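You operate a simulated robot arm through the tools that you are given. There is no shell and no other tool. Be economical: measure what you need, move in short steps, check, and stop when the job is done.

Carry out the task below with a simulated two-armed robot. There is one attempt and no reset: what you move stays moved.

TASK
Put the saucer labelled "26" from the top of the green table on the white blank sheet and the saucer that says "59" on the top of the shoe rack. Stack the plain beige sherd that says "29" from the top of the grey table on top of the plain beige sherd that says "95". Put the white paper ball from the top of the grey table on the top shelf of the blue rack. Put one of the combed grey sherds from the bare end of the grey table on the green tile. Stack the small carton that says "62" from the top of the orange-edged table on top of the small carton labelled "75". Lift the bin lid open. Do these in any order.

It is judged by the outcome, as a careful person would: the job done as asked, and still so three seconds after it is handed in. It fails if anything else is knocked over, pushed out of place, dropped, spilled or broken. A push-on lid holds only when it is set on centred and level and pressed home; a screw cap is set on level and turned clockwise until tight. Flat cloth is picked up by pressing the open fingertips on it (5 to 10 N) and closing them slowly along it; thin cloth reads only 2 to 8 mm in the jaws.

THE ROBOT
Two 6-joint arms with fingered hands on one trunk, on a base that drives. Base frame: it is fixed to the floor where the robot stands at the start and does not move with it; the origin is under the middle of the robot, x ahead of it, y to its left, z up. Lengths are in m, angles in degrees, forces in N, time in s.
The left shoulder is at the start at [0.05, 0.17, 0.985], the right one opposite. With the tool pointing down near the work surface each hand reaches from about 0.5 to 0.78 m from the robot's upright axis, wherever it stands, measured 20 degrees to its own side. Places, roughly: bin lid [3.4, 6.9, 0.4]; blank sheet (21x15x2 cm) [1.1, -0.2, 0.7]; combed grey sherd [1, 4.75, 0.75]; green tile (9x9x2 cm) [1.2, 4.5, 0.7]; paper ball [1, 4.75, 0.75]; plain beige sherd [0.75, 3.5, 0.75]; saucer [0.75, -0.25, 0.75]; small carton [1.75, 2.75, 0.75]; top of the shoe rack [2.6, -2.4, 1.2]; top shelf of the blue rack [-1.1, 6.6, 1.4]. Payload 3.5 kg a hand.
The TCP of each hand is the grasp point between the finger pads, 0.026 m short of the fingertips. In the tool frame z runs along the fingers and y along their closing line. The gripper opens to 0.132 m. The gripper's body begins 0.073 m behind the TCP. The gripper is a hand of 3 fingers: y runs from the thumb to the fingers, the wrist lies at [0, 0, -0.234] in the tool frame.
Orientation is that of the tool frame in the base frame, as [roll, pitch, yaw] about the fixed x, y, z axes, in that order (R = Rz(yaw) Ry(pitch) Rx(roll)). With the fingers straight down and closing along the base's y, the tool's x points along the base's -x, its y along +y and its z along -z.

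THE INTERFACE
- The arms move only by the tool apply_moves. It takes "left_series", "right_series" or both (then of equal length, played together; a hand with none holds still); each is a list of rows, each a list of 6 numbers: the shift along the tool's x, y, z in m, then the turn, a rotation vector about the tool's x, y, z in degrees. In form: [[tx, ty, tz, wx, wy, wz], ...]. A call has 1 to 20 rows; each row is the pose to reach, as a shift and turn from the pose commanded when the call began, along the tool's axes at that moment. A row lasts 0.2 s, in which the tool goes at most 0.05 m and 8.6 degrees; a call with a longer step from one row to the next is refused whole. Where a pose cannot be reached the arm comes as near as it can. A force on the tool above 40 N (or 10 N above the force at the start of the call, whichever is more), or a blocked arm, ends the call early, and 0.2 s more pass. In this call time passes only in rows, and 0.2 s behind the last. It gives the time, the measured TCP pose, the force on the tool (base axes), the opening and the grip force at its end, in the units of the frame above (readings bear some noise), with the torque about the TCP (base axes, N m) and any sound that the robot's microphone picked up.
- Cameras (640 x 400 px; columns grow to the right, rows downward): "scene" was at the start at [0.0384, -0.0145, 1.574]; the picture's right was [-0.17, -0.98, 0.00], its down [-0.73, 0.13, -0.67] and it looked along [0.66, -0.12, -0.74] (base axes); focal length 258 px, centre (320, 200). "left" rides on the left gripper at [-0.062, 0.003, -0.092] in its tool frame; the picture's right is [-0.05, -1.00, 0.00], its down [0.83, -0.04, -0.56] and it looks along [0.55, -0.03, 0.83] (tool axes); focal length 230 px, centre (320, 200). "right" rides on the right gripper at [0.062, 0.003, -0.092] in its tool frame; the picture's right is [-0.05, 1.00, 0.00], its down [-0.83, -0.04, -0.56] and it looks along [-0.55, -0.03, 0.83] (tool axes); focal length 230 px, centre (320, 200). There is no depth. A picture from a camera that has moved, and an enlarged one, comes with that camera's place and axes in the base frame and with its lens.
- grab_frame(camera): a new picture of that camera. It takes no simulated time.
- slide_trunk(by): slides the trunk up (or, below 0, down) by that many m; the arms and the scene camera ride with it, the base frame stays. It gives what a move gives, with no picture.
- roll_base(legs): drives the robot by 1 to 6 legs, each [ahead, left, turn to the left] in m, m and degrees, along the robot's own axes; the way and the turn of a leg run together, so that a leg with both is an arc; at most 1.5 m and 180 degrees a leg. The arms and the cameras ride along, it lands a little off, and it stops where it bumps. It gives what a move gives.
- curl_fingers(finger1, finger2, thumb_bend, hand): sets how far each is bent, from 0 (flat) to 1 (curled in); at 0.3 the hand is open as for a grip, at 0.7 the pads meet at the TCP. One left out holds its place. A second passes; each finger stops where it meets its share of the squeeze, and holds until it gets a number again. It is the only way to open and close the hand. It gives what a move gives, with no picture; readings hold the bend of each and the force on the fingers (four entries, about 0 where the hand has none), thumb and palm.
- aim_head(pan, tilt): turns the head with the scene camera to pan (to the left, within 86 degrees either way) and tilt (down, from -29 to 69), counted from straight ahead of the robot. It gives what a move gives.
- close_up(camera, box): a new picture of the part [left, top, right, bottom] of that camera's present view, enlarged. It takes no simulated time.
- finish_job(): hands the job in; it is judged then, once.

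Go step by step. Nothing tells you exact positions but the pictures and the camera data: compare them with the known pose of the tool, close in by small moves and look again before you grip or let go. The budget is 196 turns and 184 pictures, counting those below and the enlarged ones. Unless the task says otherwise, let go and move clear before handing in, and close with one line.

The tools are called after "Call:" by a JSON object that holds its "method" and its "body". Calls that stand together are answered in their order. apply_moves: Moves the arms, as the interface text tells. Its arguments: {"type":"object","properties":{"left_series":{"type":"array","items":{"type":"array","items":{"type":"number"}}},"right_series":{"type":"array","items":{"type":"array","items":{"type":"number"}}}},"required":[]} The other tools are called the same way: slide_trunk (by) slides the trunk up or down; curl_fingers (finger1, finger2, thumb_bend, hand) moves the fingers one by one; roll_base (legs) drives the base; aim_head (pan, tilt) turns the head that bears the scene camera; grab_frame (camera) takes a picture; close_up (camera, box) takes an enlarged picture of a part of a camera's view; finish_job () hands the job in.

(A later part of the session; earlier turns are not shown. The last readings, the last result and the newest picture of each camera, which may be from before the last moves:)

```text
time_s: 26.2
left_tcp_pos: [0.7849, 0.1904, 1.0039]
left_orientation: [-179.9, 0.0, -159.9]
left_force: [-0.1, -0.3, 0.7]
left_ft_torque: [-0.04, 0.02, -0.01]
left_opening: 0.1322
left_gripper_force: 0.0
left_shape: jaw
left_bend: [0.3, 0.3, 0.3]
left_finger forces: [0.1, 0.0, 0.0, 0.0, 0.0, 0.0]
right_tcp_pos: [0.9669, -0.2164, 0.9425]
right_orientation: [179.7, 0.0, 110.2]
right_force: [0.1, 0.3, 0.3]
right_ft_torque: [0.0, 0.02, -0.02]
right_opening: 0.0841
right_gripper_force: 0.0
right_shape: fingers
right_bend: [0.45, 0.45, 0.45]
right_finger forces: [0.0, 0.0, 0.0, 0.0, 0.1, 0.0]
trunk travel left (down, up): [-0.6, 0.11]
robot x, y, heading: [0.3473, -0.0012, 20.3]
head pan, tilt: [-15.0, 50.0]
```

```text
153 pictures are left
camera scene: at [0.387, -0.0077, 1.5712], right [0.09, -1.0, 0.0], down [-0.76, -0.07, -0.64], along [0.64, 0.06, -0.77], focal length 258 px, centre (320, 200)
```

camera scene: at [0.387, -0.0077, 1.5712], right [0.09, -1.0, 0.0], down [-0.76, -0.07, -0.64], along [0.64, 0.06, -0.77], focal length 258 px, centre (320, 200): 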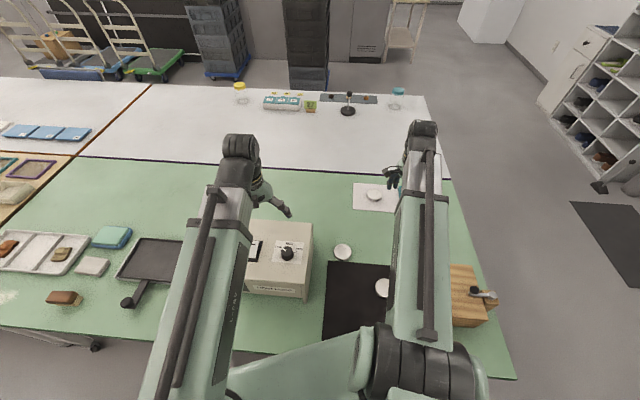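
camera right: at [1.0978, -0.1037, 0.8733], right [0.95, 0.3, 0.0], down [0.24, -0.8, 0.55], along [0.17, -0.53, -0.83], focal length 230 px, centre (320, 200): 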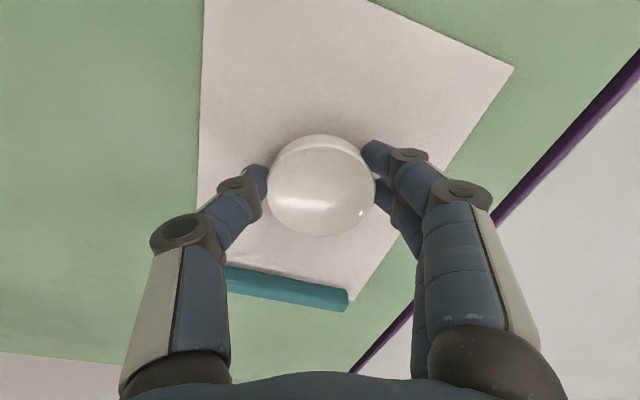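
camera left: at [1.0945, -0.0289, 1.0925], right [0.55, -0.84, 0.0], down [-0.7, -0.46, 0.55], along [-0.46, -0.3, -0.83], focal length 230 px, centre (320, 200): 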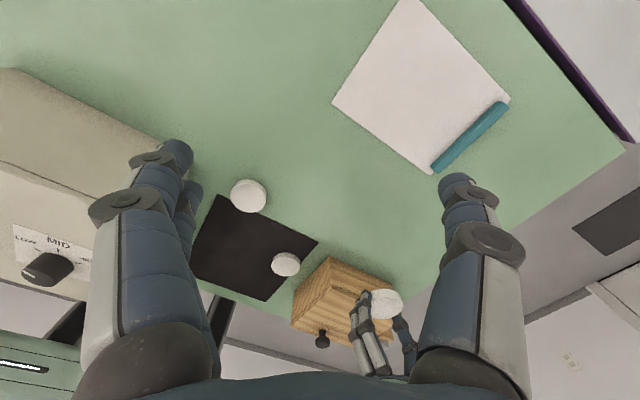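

Call:
{"method": "close_up", "body": {"camera": "scene", "box": [350, 180, 398, 210]}}

```text
13.33 times, centred on (374, 195) of scene
camera zoom: at [0.387, -0.0077, 1.5712], right [0.09, -1.0, 0.0], down [-0.76, -0.07, -0.64], along [0.64, 0.06, -0.77], focal length 3434 px, centre (-400, 267)
```

zoom: 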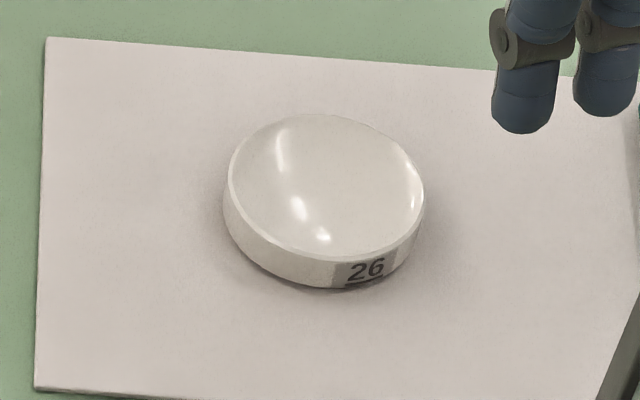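

Saucer 26 is confirmed on the sheet. Next I raise the hand, restore its yaw, turn straight and back off for saucer 59.

Call:
{"method": "apply_moves", "body": {"right_series": [[0, 0, -0.04, 0, 0, -8.2], [0, 0, -0.08, 0, 0, -16.4], [0, 0, -0.1, 0, 0, -24.6], [0, 0, -0.1, 0, 0, -32.8], [0, 0, -0.1, 0, 0, -41], [0, 0, -0.1, 0, 0, -49.2], [0, 0, -0.1, 0, 0, -57.4], [0, 0, -0.1, 0, 0, -65.6], [0, 0, -0.1, 0, 0, -73.8], [0, 0, -0.1, 0, 0, -82], [0, 0, -0.1, 0, 0, -90]]}}

Call:
{"method": "roll_base", "body": {"legs": [[0, 0, -20.2], [-0.3, 0, 0]]}}

Call:
{"method": "grab_frame", "body": {"camera": "right"}}

Call:
{"method": "grab_frame", "body": {"camera": "scene"}}

```text
time_s: 28.6
left_tcp_pos: [0.7859, 0.1909, 1.002]
left_orientation: [180.0, 0.0, -159.8]
left_force: [0.4, -0.1, -0.1]
left_ft_torque: [-0.01, -0.01, 0.03]
left_opening: 0.1318
left_gripper_force: 0.1
left_shape: jaw
left_bend: [0.3, 0.3, 0.3]
left_finger forces: [0.0, 0.0, 0.0, 0.0, 0.0, 0.0]
right_tcp_pos: [0.9643, -0.2186, 1.0439]
right_orientation: [180.0, 0.3, -159.7]
right_force: [0.7, 0.9, -0.4]
right_ft_torque: [0.01, 0.06, -0.01]
right_opening: 0.0845
right_gripper_force: 0.1
right_shape: fingers
right_bend: [0.45, 0.45, 0.45]
right_finger forces: [0.0, 0.0, 0.0, 0.1, 0.1, 0.1]
trunk travel left (down, up): [-0.6, 0.11]
robot x, y, heading: [0.3465, 0.0009, 20.1]
head pan, tilt: [-15.0, 50.0]
```

```text
time_s: 31.8
left_tcp_pos: [0.5229, 0.0278, 1.002]
left_orientation: [180.0, 0.1, -179.8]
left_force: [-0.3, 0.2, -0.4]
left_ft_torque: [-0.02, -0.03, 0.0]
left_opening: 0.1319
left_gripper_force: 0.0
left_shape: jaw
left_bend: [0.3, 0.3, 0.3]
left_finger forces: [0.0, 0.0, 0.0, 0.1, 0.0, 0.0]
right_tcp_pos: [0.5522, -0.4182, 1.0431]
right_orientation: [179.9, 0.2, -179.8]
right_force: [-0.6, 0.0, 0.5]
right_ft_torque: [0.01, -0.03, 0.0]
right_opening: 0.0842
right_gripper_force: 0.1
right_shape: fingers
right_bend: [0.45, 0.45, 0.45]
right_finger forces: [0.0, 0.0, 0.1, 0.1, 0.0, 0.1]
trunk travel left (down, up): [-0.6, 0.11]
robot x, y, heading: [0.0441, -0.0008, 0.4]
head pan, tilt: [-15.0, 50.0]
```

```text
151 pictures are left
camera right: at [0.489, -0.4148, 1.1342], right [0.05, 1.0, 0.0], down [0.83, -0.04, 0.56], along [0.56, -0.03, -0.83], focal length 230 px, centre (320, 200)
```

right: 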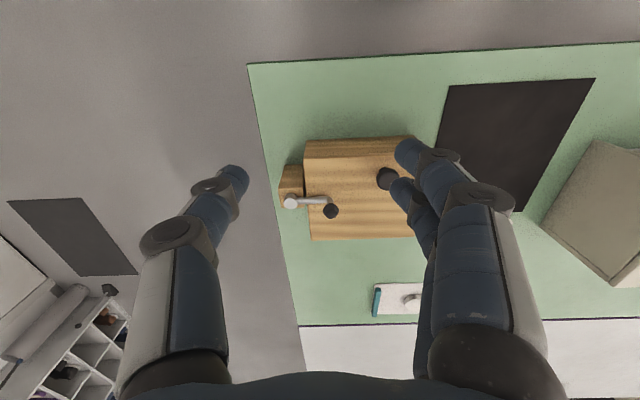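

```text
150 pictures are left
camera scene: at [0.08, -0.0216, 1.5712], right [-0.26, -0.97, 0.0], down [-0.74, 0.2, -0.64], along [0.62, -0.16, -0.77], focal length 258 px, centre (320, 200)
```

scene: 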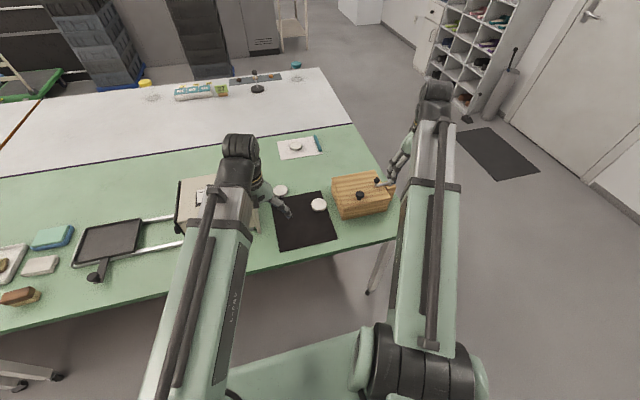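

Call:
{"method": "apply_moves", "body": {"left_series": [[0, 0.03, 0, 0, 0, 0], [0, 0.06, 0, 0, 0, 0], [0, 0.09, 0, 0, 0, 0], [0, 0.12, 0, 0, 0, 0], [0, 0.15, 0, 0, 0, 0], [0, 0.17, 0, 0, 0, 0], [0, 0.17, 0, 0, 0, 0], [0, 0.17, 0, 0, 0, 0], [0, 0.17, 0, 0, 0, 0], [0, 0.17, 0, 0, 0, 0], [0, 0.17, 0, 0, 0, 0], [0, 0.17, 0, 0, 0, 0], [0, 0.17, 0, 0, 0, 0], [0, 0.17, 0, 0, 0, 0], [0, 0.17, 0, 0, 0, 0]], "right_series": [[-0.015, 0.021, 0, 0, 0, 8.2], [-0.03, 0.043, 0, 0, 0, 16.4], [-0.045, 0.064, 0, 0, 0, 24.6], [-0.06, 0.085, 0, 0, 0, 32.8], [-0.075, 0.107, 0, 0, 0, 41], [-0.09, 0.128, 0, 0, 0, 49.2], [-0.104, 0.15, 0, 0, 0, 57.4], [-0.119, 0.171, 0, 0, 0, 65.6], [-0.134, 0.192, 0, 0, 0, 73.8], [-0.149, 0.214, 0, 0, 0, 82], [-0.164, 0.235, 0, 0, 0, 90], [-0.164, 0.235, 0.05, 0, 0, 90], [-0.164, 0.235, 0.1, 0, 0, 90], [-0.164, 0.235, 0.15, 0, 0, 90], [-0.164, 0.235, 0.19, 0, 0, 90]]}}

Call:
{"method": "grab_frame", "body": {"camera": "right"}}

Call:
{"method": "grab_frame", "body": {"camera": "scene"}}

```text
time_s: 35.0
left_tcp_pos: [0.5239, 0.199, 1.003]
left_orientation: [179.9, 0.0, -179.8]
left_force: [-0.2, 0.2, 1.3]
left_ft_torque: [-0.01, -0.01, 0.0]
left_opening: 0.1319
left_gripper_force: 0.0
left_shape: jaw
left_bend: [0.3, 0.3, 0.3]
left_finger forces: [0.1, 0.0, 0.1, 0.0, 0.0, 0.0]
right_tcp_pos: [0.7176, -0.1813, 0.853]
right_orientation: [179.8, 0.0, 90.2]
right_force: [-0.2, 0.5, 0.5]
right_ft_torque: [-0.02, -0.01, -0.01]
right_opening: 0.0841
right_gripper_force: 0.1
right_shape: fingers
right_bend: [0.45, 0.45, 0.45]
right_finger forces: [0.0, 0.1, 0.0, 0.0, 0.1, 0.0]
trunk travel left (down, up): [-0.6, 0.11]
robot x, y, heading: [0.0461, -0.0018, 0.2]
head pan, tilt: [-15.0, 50.0]
```

```text
149 pictures are left
camera right: at [0.7189, -0.1199, 0.9446], right [1.0, -0.05, 0.0], down [-0.04, -0.83, 0.55], along [-0.02, -0.55, -0.83], focal length 230 px, centre (320, 200)
```

right: 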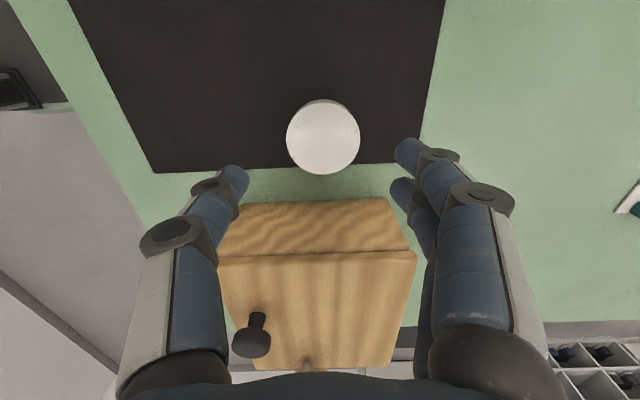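

```text
148 pictures are left
camera scene: at [0.0814, -0.0217, 1.5712], right [-0.26, -0.97, 0.0], down [-0.74, 0.2, -0.64], along [0.62, -0.16, -0.77], focal length 258 px, centre (320, 200)
```

scene: 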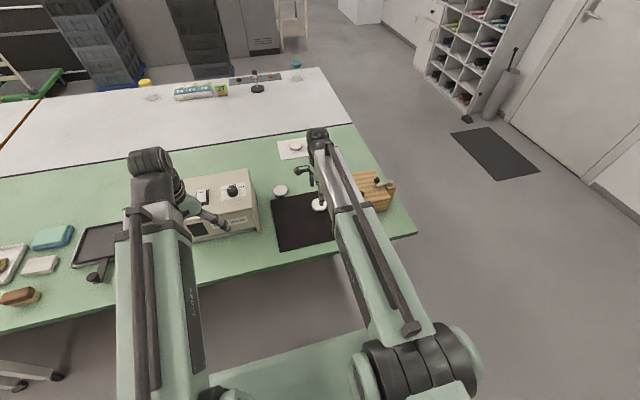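

Call:
{"method": "apply_moves", "body": {"right_series": [[0.002, 0.002, 0.03, 0, 0, 0], [0.002, 0.002, 0.06, 0, 0, 0], [0.002, 0.002, 0.073, 0, 0, 0], [0.002, 0.002, 0.077, 0, 0, 0]]}}

Call:
{"method": "curl_fingers", "body": {"hand": "right", "finger1": 0.63, "finger2": 0.63, "thumb_bend": 0.63}}

Call:
{"method": "grab_frame", "body": {"camera": "right"}}

```text
time_s: 36.0
left_tcp_pos: [0.5229, 0.2002, 1.0019]
left_orientation: [-179.9, -0.1, -179.7]
left_force: [0.7, 0.9, -1.3]
left_ft_torque: [0.01, -0.02, -0.02]
left_opening: 0.132
left_gripper_force: 0.0
left_shape: jaw
left_bend: [0.3, 0.3, 0.3]
left_finger forces: [0.0, 0.0, 0.0, 0.0, 0.0, 0.0]
right_tcp_pos: [0.7201, -0.1804, 0.7778]
right_orientation: [179.8, 0.1, 90.2]
right_force: [-0.6, 0.7, 0.6]
right_ft_torque: [0.02, -0.03, 0.01]
right_opening: 0.0841
right_gripper_force: 0.2
right_shape: fingers
right_bend: [0.45, 0.45, 0.45]
right_finger forces: [0.0, 0.1, 0.0, 0.0, 0.0, 0.1]
trunk travel left (down, up): [-0.6, 0.11]
robot x, y, heading: [0.0448, 0.0011, 0.2]
head pan, tilt: [-15.0, 50.0]
```

```text
time_s: 37.0
left_tcp_pos: [0.5231, 0.1979, 1.002]
left_orientation: [179.9, 0.0, -179.8]
left_force: [-0.1, 0.7, -0.6]
left_ft_torque: [0.01, 0.0, 0.01]
left_opening: 0.1319
left_gripper_force: 0.0
left_shape: jaw
left_bend: [0.3, 0.3, 0.3]
left_finger forces: [0.0, 0.0, 0.0, 0.0, 0.1, 0.0]
right_tcp_pos: [0.719, -0.179, 0.7782]
right_orientation: [179.7, 0.0, 90.3]
right_force: [-0.8, -0.5, -0.9]
right_ft_torque: [-0.02, -0.01, 0.0]
right_opening: 0.0542
right_gripper_force: 12.6
right_shape: fingers
right_bend: [0.56, 0.53, 0.57]
right_finger forces: [5.2, 7.3, 0.0, 0.0, 12.2, 0.1]
trunk travel left (down, up): [-0.6, 0.11]
robot x, y, heading: [0.0423, 0.0013, -0.1]
head pan, tilt: [-15.0, 50.0]
```

```text
147 pictures are left
camera right: at [0.721, -0.1188, 0.8681], right [1.0, -0.05, 0.0], down [-0.04, -0.83, 0.55], along [-0.02, -0.55, -0.83], focal length 230 px, centre (320, 200)
```

right: 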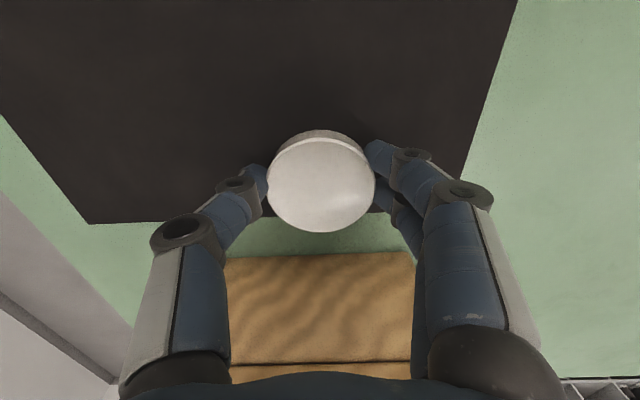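

Call:
{"method": "apply_moves", "body": {"right_series": [[0, 0, -0.01, 0, 0, 0], [0, 0, -0.05, 0, 0, 0], [0, 0, -0.1, 0, 0, 0], [0, 0, -0.15, 0, 0, 0], [0, 0, -0.2, 0, 0, 0], [0, 0, -0.25, 0, 0, 0], [0, -0.03, -0.28, 0, 0, 0], [0, -0.06, -0.3, 0, 0, 0], [-0.03, -0.09, -0.3, 0, 0, 0], [-0.06, -0.12, -0.3, 0, 0, 0], [-0.1, -0.12, -0.3, 0, 0, 0]]}}

Call:
{"method": "roll_base", "body": {"legs": [[-0.2, 0, 0], [0, -1.25, 0]]}}

Call:
{"method": "aim_head", "body": {"pan": -20, "tilt": 20}}

Call:
{"method": "grab_frame", "body": {"camera": "scene"}}

Call:
{"method": "grab_frame", "body": {"camera": "right"}}

```text
time_s: 39.4
left_tcp_pos: [0.5229, 0.1994, 1.0009]
left_orientation: [180.0, 0.0, -179.7]
left_force: [-0.7, 0.2, 0.2]
left_ft_torque: [0.02, 0.03, -0.01]
left_opening: 0.1317
left_gripper_force: 0.1
left_shape: jaw
left_bend: [0.3, 0.3, 0.3]
left_finger forces: [0.0, 0.0, 0.1, 0.1, 0.0, 0.0]
right_tcp_pos: [0.5971, -0.2816, 1.0742]
right_orientation: [179.8, -0.1, 90.2]
right_force: [0.3, -0.1, -1.1]
right_ft_torque: [0.04, -0.03, 0.04]
right_opening: 0.0539
right_gripper_force: 12.4
right_shape: fingers
right_bend: [0.56, 0.53, 0.57]
right_finger forces: [5.2, 7.3, 0.1, 0.0, 12.0, 0.1]
trunk travel left (down, up): [-0.6, 0.11]
robot x, y, heading: [0.046, 0.0045, 0.3]
head pan, tilt: [-15.0, 50.0]
```

```text
time_s: 46.9
left_tcp_pos: [0.3101, -1.0755, 1.0018]
left_orientation: [180.0, 0.0, 178.7]
left_force: [-0.7, 0.2, 0.1]
left_ft_torque: [-0.03, 0.01, 0.0]
left_opening: 0.1319
left_gripper_force: 0.0
left_shape: jaw
left_bend: [0.3, 0.3, 0.3]
left_finger forces: [0.1, 0.1, 0.1, 0.0, 0.0, 0.0]
right_tcp_pos: [0.3744, -1.5572, 1.0752]
right_orientation: [179.9, -0.1, 88.9]
right_force: [-0.2, -0.7, -2.1]
right_ft_torque: [-0.03, 0.01, 0.0]
right_opening: 0.0541
right_gripper_force: 11.7
right_shape: fingers
right_bend: [0.56, 0.53, 0.57]
right_finger forces: [5.3, 7.3, 0.1, 0.0, 12.0, 0.1]
trunk travel left (down, up): [-0.6, 0.11]
robot x, y, heading: [-0.1698, -1.2631, -1.3]
head pan, tilt: [-15.0, 50.0]
```

```text
time_s: 47.9
left_tcp_pos: [0.3109, -1.0755, 1.0023]
left_orientation: [180.0, 0.0, 178.7]
left_force: [0.1, 0.7, -0.2]
left_ft_torque: [-0.01, -0.01, 0.02]
left_opening: 0.1319
left_gripper_force: 0.0
left_shape: jaw
left_bend: [0.3, 0.3, 0.3]
left_finger forces: [0.0, 0.1, 0.0, 0.0, 0.1, 0.0]
right_tcp_pos: [0.3737, -1.5574, 1.0746]
right_orientation: [179.8, 0.0, 88.8]
right_force: [-0.4, 0.3, -0.6]
right_ft_torque: [-0.02, -0.02, 0.02]
right_opening: 0.0538
right_gripper_force: 12.1
right_shape: fingers
right_bend: [0.56, 0.53, 0.57]
right_finger forces: [5.1, 7.3, 0.1, 0.0, 12.0, 0.0]
trunk travel left (down, up): [-0.6, 0.11]
robot x, y, heading: [-0.1703, -1.262, -1.3]
head pan, tilt: [-20.0, 20.0]
```

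```text
146 pictures are left
camera scene: at [-0.1231, -1.2972, 1.6166], right [-0.36, -0.93, 0.0], down [-0.32, 0.12, -0.94], along [0.88, -0.34, -0.34], focal length 258 px, centre (320, 200)
```

scene: 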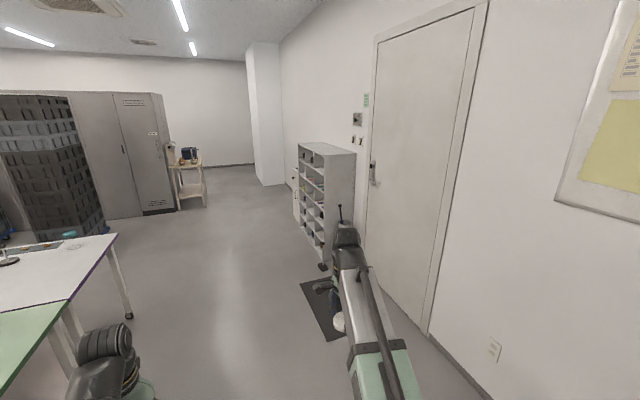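

```text
145 pictures are left
camera right: at [0.3778, -1.4953, 1.1655], right [1.0, -0.07, 0.0], down [-0.06, -0.83, 0.55], along [-0.04, -0.55, -0.83], focal length 230 px, centre (320, 200)
```

right: 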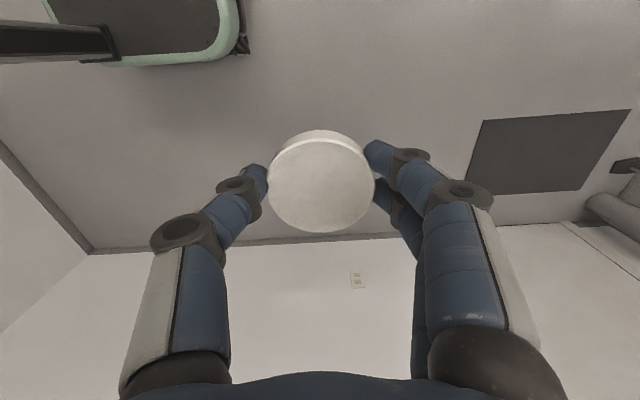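

Call:
{"method": "roll_base", "body": {"legs": [[1.5, 0, 1.3], [1.5, 0, 0], [0, 0, -45], [0, 0, -45]]}}

Call:
{"method": "aim_head", "body": {"pan": 0, "tilt": 40}}

Call:
{"method": "grab_frame", "body": {"camera": "scene"}}

```text
time_s: 66.5
left_tcp_pos: [3.0413, -1.7904, 1.0012]
left_orientation: [180.0, 0.0, 89.7]
left_force: [0.2, -0.4, -0.5]
left_ft_torque: [-0.01, -0.02, -0.02]
left_opening: 0.1319
left_gripper_force: 0.0
left_shape: jaw
left_bend: [0.3, 0.3, 0.3]
left_finger forces: [0.0, 0.0, 0.0, 0.0, 0.1, 0.1]
right_tcp_pos: [2.563, -1.862, 1.0748]
right_orientation: [179.8, -0.1, -0.3]
right_force: [-0.4, 0.1, -0.8]
right_ft_torque: [0.0, -0.03, 0.0]
right_opening: 0.0532
right_gripper_force: 11.6
right_shape: fingers
right_bend: [0.56, 0.53, 0.57]
right_finger forces: [5.0, 7.1, 0.0, 0.0, 11.4, 0.0]
trunk travel left (down, up): [-0.6, 0.11]
robot x, y, heading: [2.8451, -1.3142, -90.3]
head pan, tilt: [-20.0, 20.0]
```

```text
time_s: 67.3
left_tcp_pos: [3.042, -1.7901, 1.0013]
left_orientation: [180.0, 0.1, 89.7]
left_force: [0.1, 0.0, 0.4]
left_ft_torque: [0.02, 0.02, -0.01]
left_opening: 0.1319
left_gripper_force: 0.1
left_shape: jaw
left_bend: [0.3, 0.3, 0.3]
left_finger forces: [0.0, 0.1, 0.1, 0.0, 0.0, 0.1]
right_tcp_pos: [2.562, -1.8629, 1.0745]
right_orientation: [179.9, 0.0, -0.3]
right_force: [0.0, 1.0, -1.5]
right_ft_torque: [-0.04, 0.01, 0.03]
right_opening: 0.0536
right_gripper_force: 11.9
right_shape: fingers
right_bend: [0.56, 0.53, 0.57]
right_finger forces: [4.9, 7.1, 0.0, 0.1, 11.5, 0.0]
trunk travel left (down, up): [-0.6, 0.11]
robot x, y, heading: [2.8409, -1.3113, -90.5]
head pan, tilt: [0.0, 40.0]
```

```text
144 pictures are left
camera scene: at [2.8463, -1.3583, 1.5854], right [-1.0, 0.01, 0.0], down [0.0, 0.64, -0.77], along [0.0, -0.77, -0.64], focal length 258 px, centre (320, 200)
```

scene: 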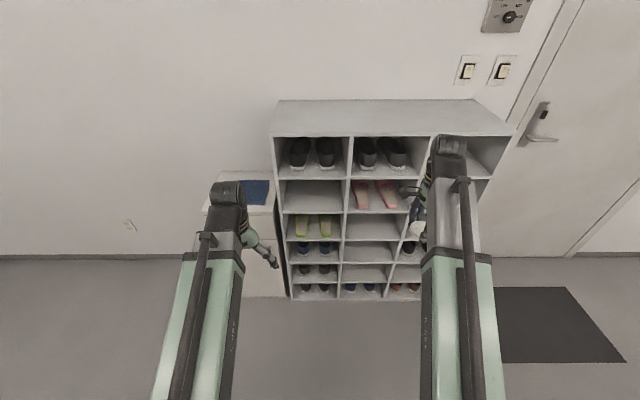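

Call:
{"method": "slide_trunk", "body": {"by": 0.11}}

Call:
{"method": "apply_moves", "body": {"right_series": [[0, 0, -0.03, 0, 0, 0], [0, 0, -0.06, 0, 0, 0], [0, 0, -0.09, 0, 0, 0], [0, 0, -0.12, 0, 0, 0]], "left_series": [[0.03, 0, -0.02, 0, 0, 0], [0.06, 0, -0.04, 0, 0, 0], [0.09, 0, -0.06, 0, 0, 0], [0.1, 0, -0.09, 0, 0, 0]]}}

Call:
{"method": "roll_base", "body": {"legs": [[0.4, 0, 0.4]]}}

Call:
{"method": "grab_frame", "body": {"camera": "scene"}}

Call:
{"method": "grab_frame", "body": {"camera": "right"}}

```text
time_s: 68.8
left_tcp_pos: [3.0425, -1.7903, 1.1119]
left_orientation: [180.0, 0.0, 89.7]
left_force: [0.5, 0.0, 0.3]
left_ft_torque: [0.0, -0.01, 0.01]
left_opening: 0.1319
left_gripper_force: 0.0
left_shape: jaw
left_bend: [0.3, 0.3, 0.3]
left_finger forces: [0.1, 0.0, 0.0, 0.0, 0.1, 0.1]
right_tcp_pos: [2.5623, -1.8627, 1.1847]
right_orientation: [179.7, 0.0, -0.2]
right_force: [-0.6, -0.7, -0.4]
right_ft_torque: [0.03, -0.01, 0.04]
right_opening: 0.0536
right_gripper_force: 12.2
right_shape: fingers
right_bend: [0.56, 0.53, 0.57]
right_finger forces: [5.1, 7.1, 0.1, 0.0, 11.6, 0.0]
trunk travel left (down, up): [-0.71, 0.0]
robot x, y, heading: [2.845, -1.3157, -90.1]
head pan, tilt: [0.0, 40.0]
```

```text
time_s: 69.8
left_tcp_pos: [3.0444, -1.7461, 1.1727]
left_orientation: [180.0, 0.2, 89.6]
left_force: [0.4, 0.3, 0.6]
left_ft_torque: [0.02, 0.04, 0.01]
left_opening: 0.1318
left_gripper_force: 0.0
left_shape: jaw
left_bend: [0.3, 0.3, 0.3]
left_finger forces: [0.1, 0.0, 0.0, 0.0, 0.0, 0.0]
left hand out of reach, approached as far as the arm can: row 2, 3, 4
right_tcp_pos: [2.5583, -1.8867, 1.2601]
right_orientation: [178.4, 0.4, -0.4]
right_force: [-0.7, -0.2, -1.1]
right_ft_torque: [0.0, -0.01, 0.0]
right_opening: 0.0535
right_gripper_force: 12.3
right_shape: fingers
right_bend: [0.56, 0.54, 0.57]
right_finger forces: [5.1, 7.1, 0.1, 0.0, 11.6, 0.0]
right hand out of reach, approached as far as the arm can: row 2, 3, 4
trunk travel left (down, up): [-0.71, 0.0]
robot x, y, heading: [2.8428, -1.3114, -90.3]
head pan, tilt: [0.0, 40.0]
```

```text
time_s: 72.3
left_tcp_pos: [3.0518, -2.1493, 1.1719]
left_orientation: [-180.0, 0.1, 90.5]
left_force: [0.3, -0.7, -0.3]
left_ft_torque: [0.02, 0.0, 0.01]
left_opening: 0.132
left_gripper_force: 0.1
left_shape: jaw
left_bend: [0.3, 0.3, 0.3]
left_finger forces: [0.0, 0.0, 0.0, 0.0, 0.0, 0.1]
right_tcp_pos: [2.5678, -2.2954, 1.2588]
right_orientation: [178.5, 0.3, 0.5]
right_force: [-0.5, -0.3, -0.8]
right_ft_torque: [0.07, -0.01, -0.02]
right_opening: 0.0534
right_gripper_force: 11.7
right_shape: fingers
right_bend: [0.56, 0.54, 0.57]
right_finger forces: [4.9, 7.1, 0.0, 0.0, 11.4, 0.0]
trunk travel left (down, up): [-0.71, 0.0]
robot x, y, heading: [2.8453, -1.7177, -89.6]
head pan, tilt: [0.0, 40.0]
```

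```text
143 pictures are left
camera scene: at [2.8478, -1.7641, 1.6953], right [-1.0, -0.01, 0.0], down [-0.01, 0.64, -0.77], along [0.01, -0.77, -0.64], focal length 258 px, centre (320, 200)
```

scene: 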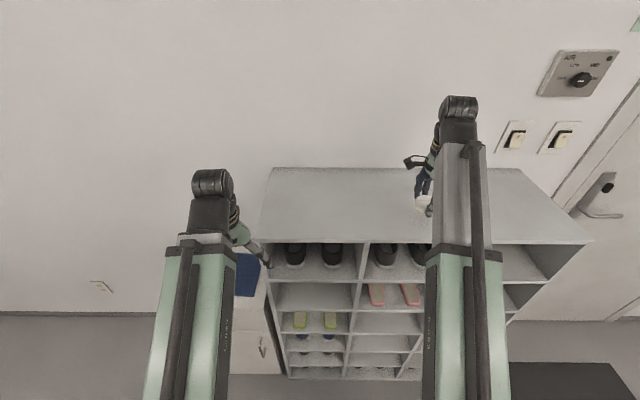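

```text
142 pictures are left
camera right: at [2.6284, -2.2953, 1.3498], right [-0.04, -1.0, 0.03], down [-0.83, 0.05, 0.56], along [-0.56, 0.0, -0.83], focal length 230 px, centre (320, 200)
```

right: 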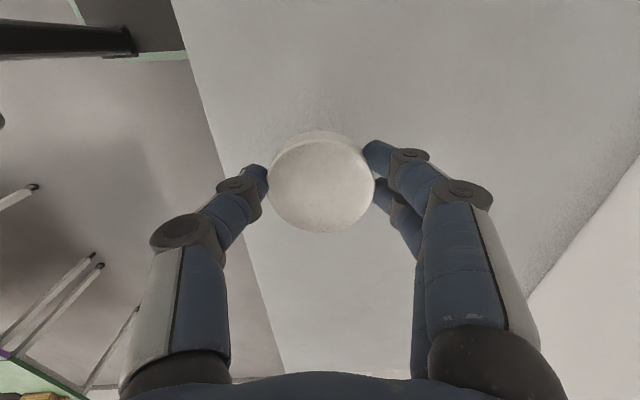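

Call:
{"method": "apply_moves", "body": {"right_series": [[0, 0.02, 0.015, 0, 0, 0], [0, 0.04, 0.03, 0, 0, 0], [0, 0.05, 0.04, 0, 0, 0]]}}

```text
time_s: 73.1
left_tcp_pos: [3.0515, -2.1475, 1.172]
left_orientation: [-180.0, 0.2, 90.6]
left_force: [-0.7, -0.4, 0.2]
left_ft_torque: [-0.02, -0.02, -0.01]
left_opening: 0.132
left_gripper_force: 0.0
left_shape: jaw
left_bend: [0.3, 0.3, 0.3]
left_finger forces: [0.1, 0.0, 0.0, 0.0, 0.0, 0.0]
right_tcp_pos: [2.5688, -2.3462, 1.221]
right_orientation: [178.2, 0.3, 0.4]
right_force: [-0.4, 0.6, -0.5]
right_ft_torque: [0.0, 0.02, 0.01]
right_opening: 0.0535
right_gripper_force: 11.3
right_shape: fingers
right_bend: [0.56, 0.54, 0.57]
right_finger forces: [4.9, 7.2, 0.0, 0.0, 11.5, 0.0]
trunk travel left (down, up): [-0.71, 0.0]
robot x, y, heading: [2.8496, -1.7132, -89.6]
head pan, tilt: [0.0, 40.0]
```

Call:
{"method": "apply_moves", "body": {"right_series": [[0, 0, 0.01, 1.8, 0, 0], [0, 0, 0.02, 1.8, 0, 0], [0, 0, 0.028, 1.8, 0, 0]]}}

Call:
{"method": "close_up", "body": {"camera": "scene", "box": [370, 150, 466, 210]}}

Call:
{"method": "grab_frame", "body": {"camera": "right"}}

```text
time_s: 73.7
left_tcp_pos: [3.0508, -2.1469, 1.1729]
left_orientation: [180.0, 0.0, 90.5]
left_force: [0.7, -1.9, -0.1]
left_ft_torque: [0.02, -0.02, 0.02]
left_opening: 0.1318
left_gripper_force: 0.0
left_shape: jaw
left_bend: [0.3, 0.3, 0.3]
left_finger forces: [0.0, 0.0, 0.1, 0.1, 0.0, 0.0]
right_tcp_pos: [2.569, -2.3476, 1.2118]
right_orientation: [179.5, 0.6, 0.5]
right_force: [1.4, 2.8, 22.7]
right_ft_torque: [0.35, -0.03, -0.05]
right_opening: 0.0532
right_gripper_force: 16.6
right_shape: fingers
right_bend: [0.58, 0.56, 0.59]
right_finger forces: [6.3, 8.3, 0.0, 0.0, 19.0, 0.0]
trunk travel left (down, up): [-0.71, 0.0]
robot x, y, heading: [2.8444, -1.7204, -89.5]
head pan, tilt: [0.0, 40.0]
stopped in row 2 (right hand): the force on the tool passed its limit at 50 N (the readings are from after the stop); the commanded pose is now the measured one
```

```text
6.67 times, centred on (418, 180) of scene
camera zoom: at [2.8486, -1.7619, 1.6956], right [-1.0, -0.01, 0.0], down [-0.01, 0.64, -0.77], along [0.01, -0.77, -0.64], focal length 1717 px, centre (-333, 333)
```

zoom: 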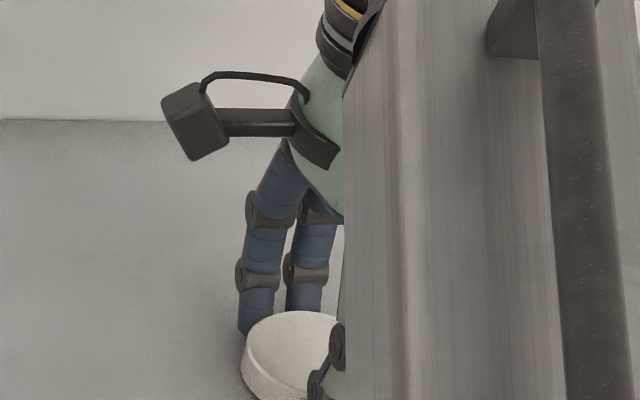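

```text
140 pictures are left
camera right: at [2.6302, -2.3487, 1.3022], right [-0.04, -1.0, 0.01], down [-0.83, 0.04, 0.56], along [-0.56, 0.02, -0.83], focal length 230 px, centre (320, 200)
```

right: 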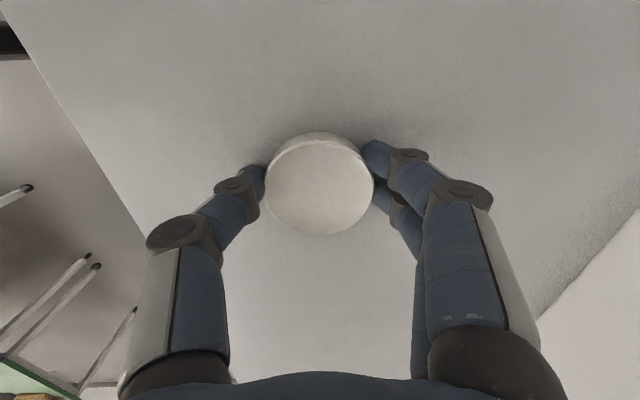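

Call:
{"method": "apply_moves", "body": {"right_series": [[0, 0, -0.0015, 0, 0, 0]]}}

Call:
{"method": "curl_fingers", "body": {"hand": "right", "finger1": 0.45, "finger2": 0.45, "thumb_bend": 0.45}}

Call:
{"method": "grab_frame", "body": {"camera": "right"}}

```text
time_s: 74.1
left_tcp_pos: [3.0524, -2.1476, 1.1724]
left_orientation: [180.0, 0.2, 90.5]
left_force: [0.3, 0.1, -1.2]
left_ft_torque: [-0.01, 0.01, 0.0]
left_opening: 0.1321
left_gripper_force: 0.1
left_shape: jaw
left_bend: [0.3, 0.3, 0.3]
left_finger forces: [0.0, 0.0, 0.0, 0.1, 0.1, 0.0]
right_tcp_pos: [2.5687, -2.347, 1.2122]
right_orientation: [179.7, 0.5, 0.5]
right_force: [2.3, -1.0, 17.1]
right_ft_torque: [0.11, -0.01, -0.04]
right_opening: 0.0533
right_gripper_force: 15.5
right_shape: fingers
right_bend: [0.58, 0.55, 0.59]
right_finger forces: [6.6, 8.9, 0.1, 0.0, 15.5, 0.2]
trunk travel left (down, up): [-0.71, 0.0]
robot x, y, heading: [2.8488, -1.7201, -89.4]
head pan, tilt: [0.0, 40.0]
```

```text
time_s: 75.1
left_tcp_pos: [3.0526, -2.1468, 1.1731]
left_orientation: [-180.0, 0.2, 90.5]
left_force: [0.4, -0.1, 0.8]
left_ft_torque: [-0.01, 0.01, 0.01]
left_opening: 0.1321
left_gripper_force: 0.1
left_shape: jaw
left_bend: [0.3, 0.3, 0.3]
left_finger forces: [0.0, 0.0, 0.0, 0.0, 0.1, 0.1]
right_tcp_pos: [2.5683, -2.3465, 1.2132]
right_orientation: [179.5, 0.4, 0.5]
right_force: [-0.2, -8.7, 36.7]
right_ft_torque: [1.31, -0.12, -0.06]
right_opening: 0.073
right_gripper_force: 18.9
right_shape: fingers
right_bend: [0.45, 0.45, 0.5]
right_finger forces: [0.0, 0.1, 0.0, 0.0, 37.5, 0.0]
trunk travel left (down, up): [-0.71, 0.0]
robot x, y, heading: [2.8459, -1.7196, -89.4]
head pan, tilt: [0.0, 40.0]
```

```text
139 pictures are left
camera right: at [2.6303, -2.3482, 1.303], right [-0.04, -1.0, 0.01], down [-0.83, 0.04, 0.56], along [-0.56, 0.02, -0.83], focal length 230 px, centre (320, 200)
```

right: 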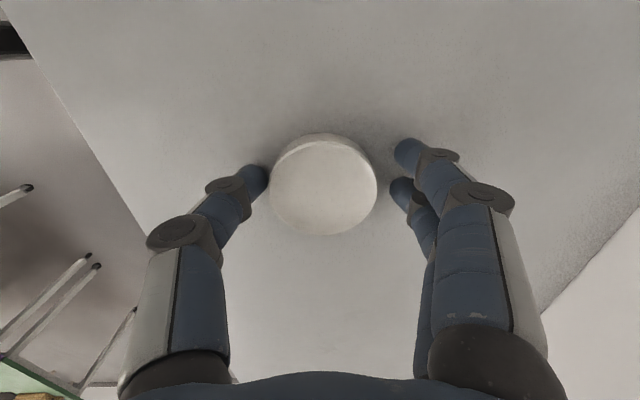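

Call:
{"method": "apply_moves", "body": {"right_series": [[0, 0.003, -0.008, 0, 0, 0], [0, 0.003, -0.02, 0, 0, 0], [0, 0, -0.04, 0, 0, 0], [0, -0.03, -0.05, 0, 0, 0], [0, -0.06, -0.05, 0, 0, 0]]}}

Call:
{"method": "roll_base", "body": {"legs": [[-0.45, 0, 0]]}}

Call:
{"method": "grab_frame", "body": {"camera": "scene"}}

```text
time_s: 76.3
left_tcp_pos: [3.0506, -2.1471, 1.1726]
left_orientation: [180.0, 0.0, 90.5]
left_force: [-0.1, 0.7, 1.0]
left_ft_torque: [-0.02, 0.02, -0.01]
left_opening: 0.1321
left_gripper_force: 0.0
left_shape: jaw
left_bend: [0.3, 0.3, 0.3]
left_finger forces: [0.0, 0.0, 0.2, 0.0, 0.1, 0.0]
right_tcp_pos: [2.5679, -2.2916, 1.2505]
right_orientation: [179.3, 0.5, 0.4]
right_force: [0.0, -0.6, -0.3]
right_ft_torque: [0.0, 0.03, 0.01]
right_opening: 0.084
right_gripper_force: 0.1
right_shape: fingers
right_bend: [0.45, 0.45, 0.45]
right_finger forces: [0.0, 0.0, 0.1, 0.1, 0.1, 0.0]
right hand out of reach, approached as far as the arm can: row 5
trunk travel left (down, up): [-0.71, 0.0]
robot x, y, heading: [2.8469, -1.7174, -89.6]
head pan, tilt: [0.0, 40.0]
```

```text
time_s: 79.0
left_tcp_pos: [3.046, -1.6921, 1.1733]
left_orientation: [180.0, 0.2, 90.1]
left_force: [0.8, 0.6, 0.3]
left_ft_torque: [0.01, 0.03, 0.01]
left_opening: 0.1319
left_gripper_force: 0.2
left_shape: jaw
left_bend: [0.3, 0.3, 0.3]
left_finger forces: [0.0, 0.0, 0.0, 0.1, 0.0, 0.1]
right_tcp_pos: [2.5606, -1.8331, 1.251]
right_orientation: [179.2, 0.6, 0.1]
right_force: [-0.2, 0.7, -0.7]
right_ft_torque: [-0.05, 0.03, 0.02]
right_opening: 0.0843
right_gripper_force: 0.0
right_shape: fingers
right_bend: [0.45, 0.45, 0.45]
right_finger forces: [0.1, 0.0, 0.0, 0.0, 0.1, 0.0]
trunk travel left (down, up): [-0.71, 0.0]
robot x, y, heading: [2.8455, -1.2636, -89.6]
head pan, tilt: [0.0, 40.0]
```

```text
138 pictures are left
camera scene: at [2.8449, -1.3053, 1.6954], right [-1.0, 0.0, 0.0], down [0.0, 0.64, -0.77], along [0.0, -0.77, -0.64], focal length 258 px, centre (320, 200)
```

scene: 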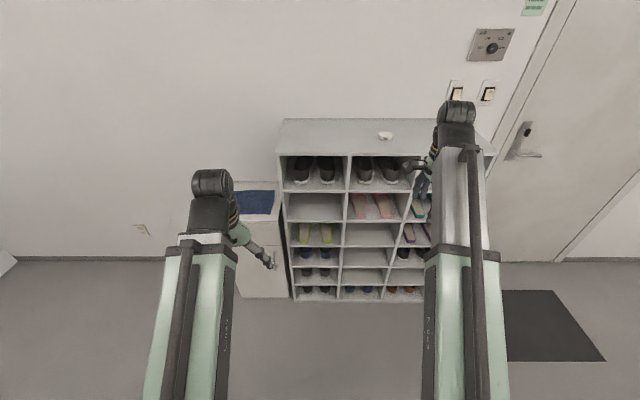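

Saucer 59 stands on the rack. Next I look at the far-side aisle behind the desks.

Call:
{"method": "roll_base", "body": {"legs": [[0, 0, 90], [0, 0, 90]]}}

Call:
{"method": "aim_head", "body": {"pan": 0, "tilt": 20}}

Call:
{"method": "grab_frame", "body": {"camera": "scene"}}

```text
time_s: 87.1
left_tcp_pos: [2.6412, -0.8285, 1.1712]
left_orientation: [-180.0, 0.1, -89.9]
left_force: [0.1, 0.1, -0.7]
left_ft_torque: [0.0, 0.03, 0.02]
left_opening: 0.1319
left_gripper_force: 0.2
left_shape: jaw
left_bend: [0.3, 0.3, 0.3]
left_finger forces: [0.0, 0.0, 0.0, 0.0, 0.0, 0.0]
right_tcp_pos: [3.1254, -0.686, 1.25]
right_orientation: [179.3, 0.5, -179.7]
right_force: [0.5, 0.6, 0.3]
right_ft_torque: [-0.01, -0.01, -0.01]
right_opening: 0.084
right_gripper_force: 0.1
right_shape: fingers
right_bend: [0.45, 0.45, 0.45]
right_finger forces: [0.0, 0.0, 0.0, 0.0, 0.0, 0.0]
trunk travel left (down, up): [-0.71, 0.0]
robot x, y, heading: [2.8414, -1.2611, 90.4]
head pan, tilt: [0.0, 40.0]
```

```text
time_s: 87.9
left_tcp_pos: [2.6407, -0.8291, 1.1724]
left_orientation: [180.0, 0.1, -89.6]
left_force: [0.2, 0.0, 0.3]
left_ft_torque: [-0.01, -0.01, 0.02]
left_opening: 0.1318
left_gripper_force: 0.0
left_shape: jaw
left_bend: [0.3, 0.3, 0.3]
left_finger forces: [0.0, 0.1, 0.0, 0.1, 0.0, 0.0]
right_tcp_pos: [3.1258, -0.6869, 1.2496]
right_orientation: [179.4, 0.5, -179.7]
right_force: [-0.2, 0.4, -0.2]
right_ft_torque: [-0.02, -0.01, -0.01]
right_opening: 0.0838
right_gripper_force: 0.1
right_shape: fingers
right_bend: [0.45, 0.45, 0.45]
right_finger forces: [0.1, 0.0, 0.0, 0.0, 0.0, 0.0]
trunk travel left (down, up): [-0.71, 0.0]
robot x, y, heading: [2.8439, -1.2614, 90.3]
head pan, tilt: [0.0, 20.0]
```

```text
137 pictures are left
camera scene: at [2.8445, -1.2084, 1.7266], right [1.0, 0.01, 0.0], down [0.0, -0.34, -0.94], along [-0.01, 0.94, -0.34], focal length 258 px, centre (320, 200)
```

scene: 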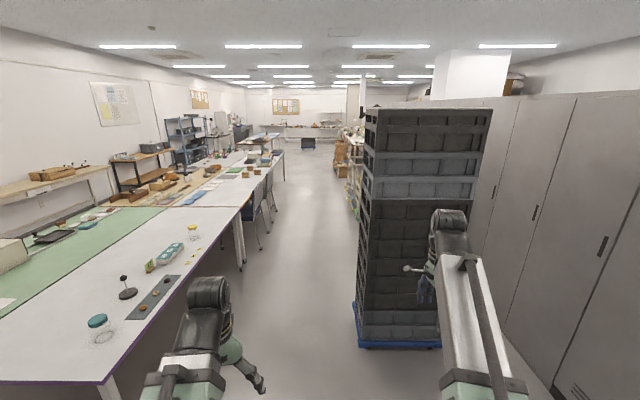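

Call:
{"method": "close_up", "body": {"camera": "scene", "box": [160, 120, 320, 220]}}

Call:
{"method": "close_up", "body": {"camera": "scene", "box": [180, 180, 370, 299]}}

```text
4.00 times, centred on (240, 170) of scene
camera zoom: at [2.8445, -1.2084, 1.7266], right [1.0, 0.01, 0.0], down [0.0, -0.34, -0.94], along [-0.01, 0.94, -0.34], focal length 1030 px, centre (640, 320)
```

zoom: 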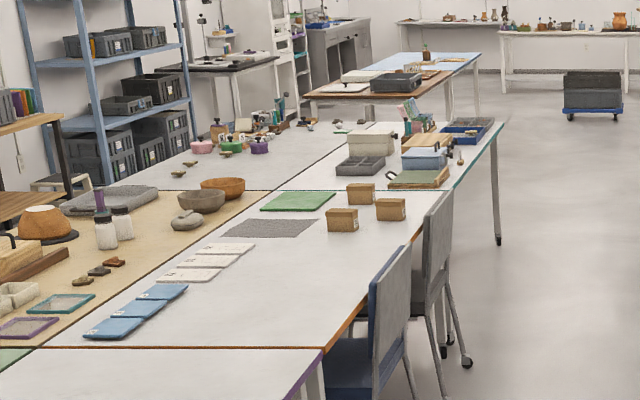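

```text
3.36 times, centred on (275, 240) of scene
camera zoom: at [2.8445, -1.2084, 1.7266], right [1.0, 0.01, 0.0], down [0.0, -0.34, -0.94], along [-0.01, 0.94, -0.34], focal length 866 px, centre (471, 67)
```

zoom: 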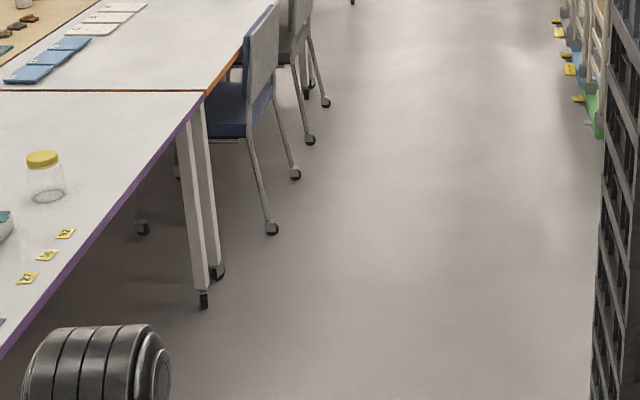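

Call:
{"method": "roll_base", "body": {"legs": [[0, 0.22, 0], [1.5, 0, 0], [1.5, 0, 0], [1.45, 0, 0]]}}

Call:
{"method": "aim_head", "body": {"pan": 60, "tilt": 35}}

Call:
{"method": "grab_frame", "body": {"camera": "scene"}}

```text
time_s: 110.4
left_tcp_pos: [2.3769, 3.6089, 1.1722]
left_orientation: [-179.9, 0.0, -89.8]
left_force: [-0.5, 0.4, -0.1]
left_ft_torque: [-0.02, -0.03, -0.01]
left_opening: 0.1319
left_gripper_force: 0.0
left_shape: jaw
left_bend: [0.3, 0.3, 0.3]
left_finger forces: [0.0, 0.0, 0.0, 0.1, 0.1, 0.0]
right_tcp_pos: [2.8611, 3.7492, 1.25]
right_orientation: [179.4, 0.4, -179.9]
right_force: [0.9, 0.2, 0.6]
right_ft_torque: [0.0, -0.02, -0.01]
right_opening: 0.0842
right_gripper_force: 0.0
right_shape: fingers
right_bend: [0.45, 0.45, 0.45]
right_finger forces: [0.0, 0.0, 0.0, 0.1, 0.1, 0.0]
trunk travel left (down, up): [-0.71, 0.0]
robot x, y, heading: [2.5803, 3.1746, 90.1]
head pan, tilt: [0.0, 20.0]
```

```text
time_s: 111.7
left_tcp_pos: [2.3767, 3.6089, 1.1727]
left_orientation: [180.0, 0.1, -89.9]
left_force: [-0.6, 0.7, -0.3]
left_ft_torque: [-0.03, 0.03, -0.03]
left_opening: 0.1319
left_gripper_force: 0.1
left_shape: jaw
left_bend: [0.3, 0.3, 0.3]
left_finger forces: [0.0, 0.0, 0.1, 0.0, 0.1, 0.0]
right_tcp_pos: [2.8629, 3.7495, 1.2506]
right_orientation: [179.2, 0.5, -179.9]
right_force: [0.1, 1.0, 0.0]
right_ft_torque: [-0.03, -0.02, 0.02]
right_opening: 0.0841
right_gripper_force: 0.0
right_shape: fingers
right_bend: [0.45, 0.45, 0.45]
right_finger forces: [0.0, 0.1, 0.0, 0.0, 0.0, 0.0]
trunk travel left (down, up): [-0.71, 0.0]
robot x, y, heading: [2.5772, 3.176, 90.2]
head pan, tilt: [60.0, 35.0]
```

```text
134 pictures are left
camera scene: at [2.5035, 3.1793, 1.7029], right [0.5, 0.87, 0.0], down [0.5, -0.29, -0.82], along [-0.71, 0.41, -0.57], focal length 258 px, centre (320, 200)
```

scene: 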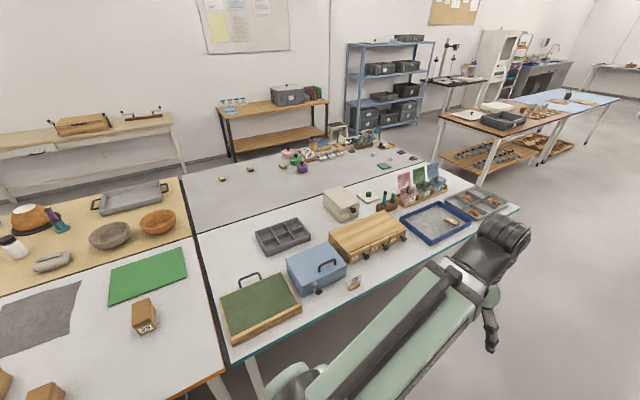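

Call:
{"method": "aim_head", "body": {"pan": 86, "tilt": 45}}

Call:
{"method": "grab_frame", "body": {"camera": "scene"}}

```text
time_s: 112.6
left_tcp_pos: [2.3771, 3.6074, 1.1735]
left_orientation: [-179.9, 0.1, -89.8]
left_force: [0.8, 0.3, -0.3]
left_ft_torque: [-0.03, 0.0, -0.01]
left_opening: 0.1321
left_gripper_force: 0.1
left_shape: jaw
left_bend: [0.3, 0.3, 0.3]
left_finger forces: [0.1, 0.0, 0.0, 0.0, 0.0, 0.0]
right_tcp_pos: [2.8621, 3.7481, 1.2502]
right_orientation: [179.3, 0.5, -179.9]
right_force: [0.4, 0.2, 0.4]
right_ft_torque: [0.01, -0.01, -0.01]
right_opening: 0.0844
right_gripper_force: 0.0
right_shape: fingers
right_bend: [0.45, 0.45, 0.45]
right_finger forces: [0.0, 0.1, 0.0, 0.0, 0.1, 0.0]
trunk travel left (down, up): [-0.71, 0.0]
robot x, y, heading: [2.5806, 3.1765, 90.2]
head pan, tilt: [85.9, 45.0]
```

```text
133 pictures are left
camera scene: at [2.4988, 3.1409, 1.6881], right [0.07, 1.0, 0.0], down [0.71, -0.05, -0.71], along [-0.71, 0.05, -0.71], focal length 258 px, centre (320, 200)
```

scene: 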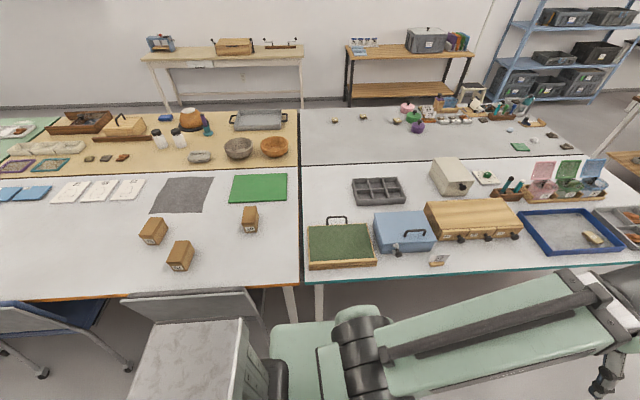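

Call:
{"method": "close_up", "body": {"camera": "scene", "box": [130, 200, 210, 275]}}

Call:
{"method": "close_up", "body": {"camera": "scene", "box": [230, 200, 278, 235]}}

Call:
{"method": "close_up", "body": {"camera": "scene", "box": [310, 95, 560, 170]}}

```text
5.33 times, centred on (170, 238) of scene
camera zoom: at [2.4988, 3.1409, 1.6881], right [0.07, 1.0, 0.0], down [0.71, -0.05, -0.71], along [-0.71, 0.05, -0.71], focal length 1374 px, centre (1120, 0)
```

zoom: 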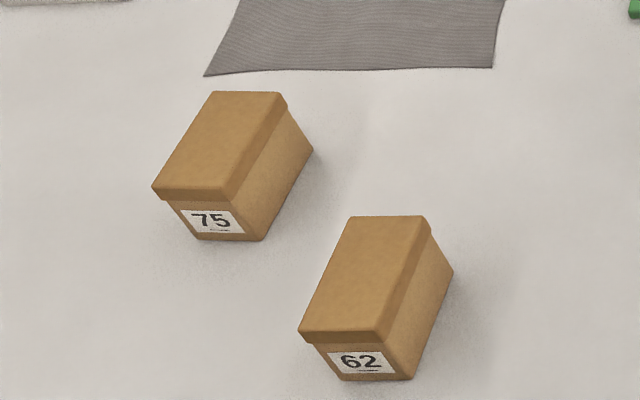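

```text
11.43 times, centred on (254, 218) of scene
camera zoom: at [2.4988, 3.1409, 1.6881], right [0.07, 1.0, 0.0], down [0.71, -0.05, -0.71], along [-0.71, 0.05, -0.71], focal length 2944 px, centre (1074, 0)
```

zoom: 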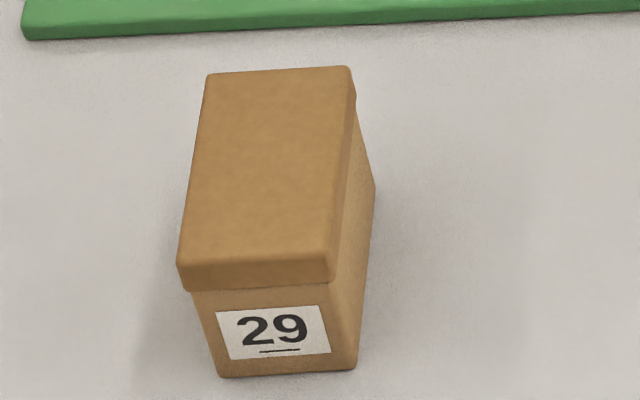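

```text
2.56 times, centred on (435, 132) of scene
camera zoom: at [2.4988, 3.1409, 1.6881], right [0.07, 1.0, 0.0], down [0.71, -0.05, -0.71], along [-0.71, 0.05, -0.71], focal length 659 px, centre (26, 373)
```

zoom: 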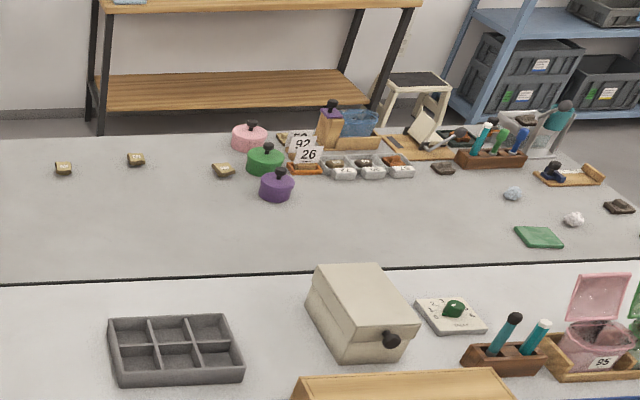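

Call:
{"method": "close_up", "body": {"camera": "scene", "box": [0, 280, 320, 400]}}

Call:
{"method": "aim_head", "body": {"pan": 86, "tilt": 69}}

Call:
{"method": "grab_frame", "body": {"camera": "scene"}}

```text
2.00 times, centred on (160, 340) of scene
camera zoom: at [2.4988, 3.1409, 1.6881], right [0.07, 1.0, 0.0], down [0.71, -0.05, -0.71], along [-0.71, 0.05, -0.71], focal length 515 px, centre (640, -80)
```

zoom: 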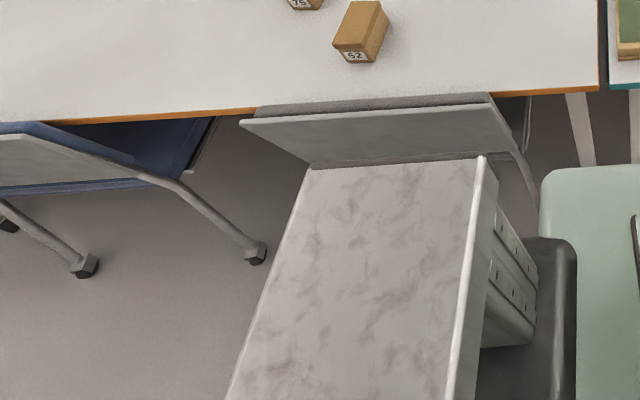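

```text
time_s: 113.5
left_tcp_pos: [2.378, 3.6078, 1.1727]
left_orientation: [-180.0, 0.1, -89.8]
left_force: [-0.2, -0.6, -0.5]
left_ft_torque: [0.0, 0.0, -0.04]
left_opening: 0.1317
left_gripper_force: 0.1
left_shape: jaw
left_bend: [0.3, 0.3, 0.3]
left_finger forces: [0.0, 0.1, 0.1, 0.0, 0.1, 0.0]
right_tcp_pos: [2.8612, 3.7485, 1.2504]
right_orientation: [179.3, 0.4, -179.9]
right_force: [0.4, -0.1, -0.7]
right_ft_torque: [0.02, 0.0, 0.01]
right_opening: 0.0841
right_gripper_force: 0.1
right_shape: fingers
right_bend: [0.45, 0.45, 0.45]
right_finger forces: [0.0, 0.0, 0.0, 0.0, 0.0, 0.0]
trunk travel left (down, up): [-0.71, 0.0]
robot x, y, heading: [2.5822, 3.1724, 90.2]
head pan, tilt: [85.9, 68.8]
```

```text
128 pictures are left
camera scene: at [2.5241, 3.1392, 1.6592], right [0.07, 1.0, 0.0], down [0.93, -0.06, -0.36], along [-0.36, 0.02, -0.93], focal length 258 px, centre (320, 200)
```

scene: 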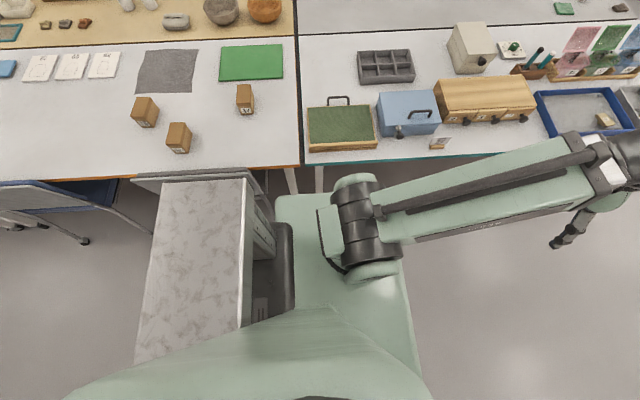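

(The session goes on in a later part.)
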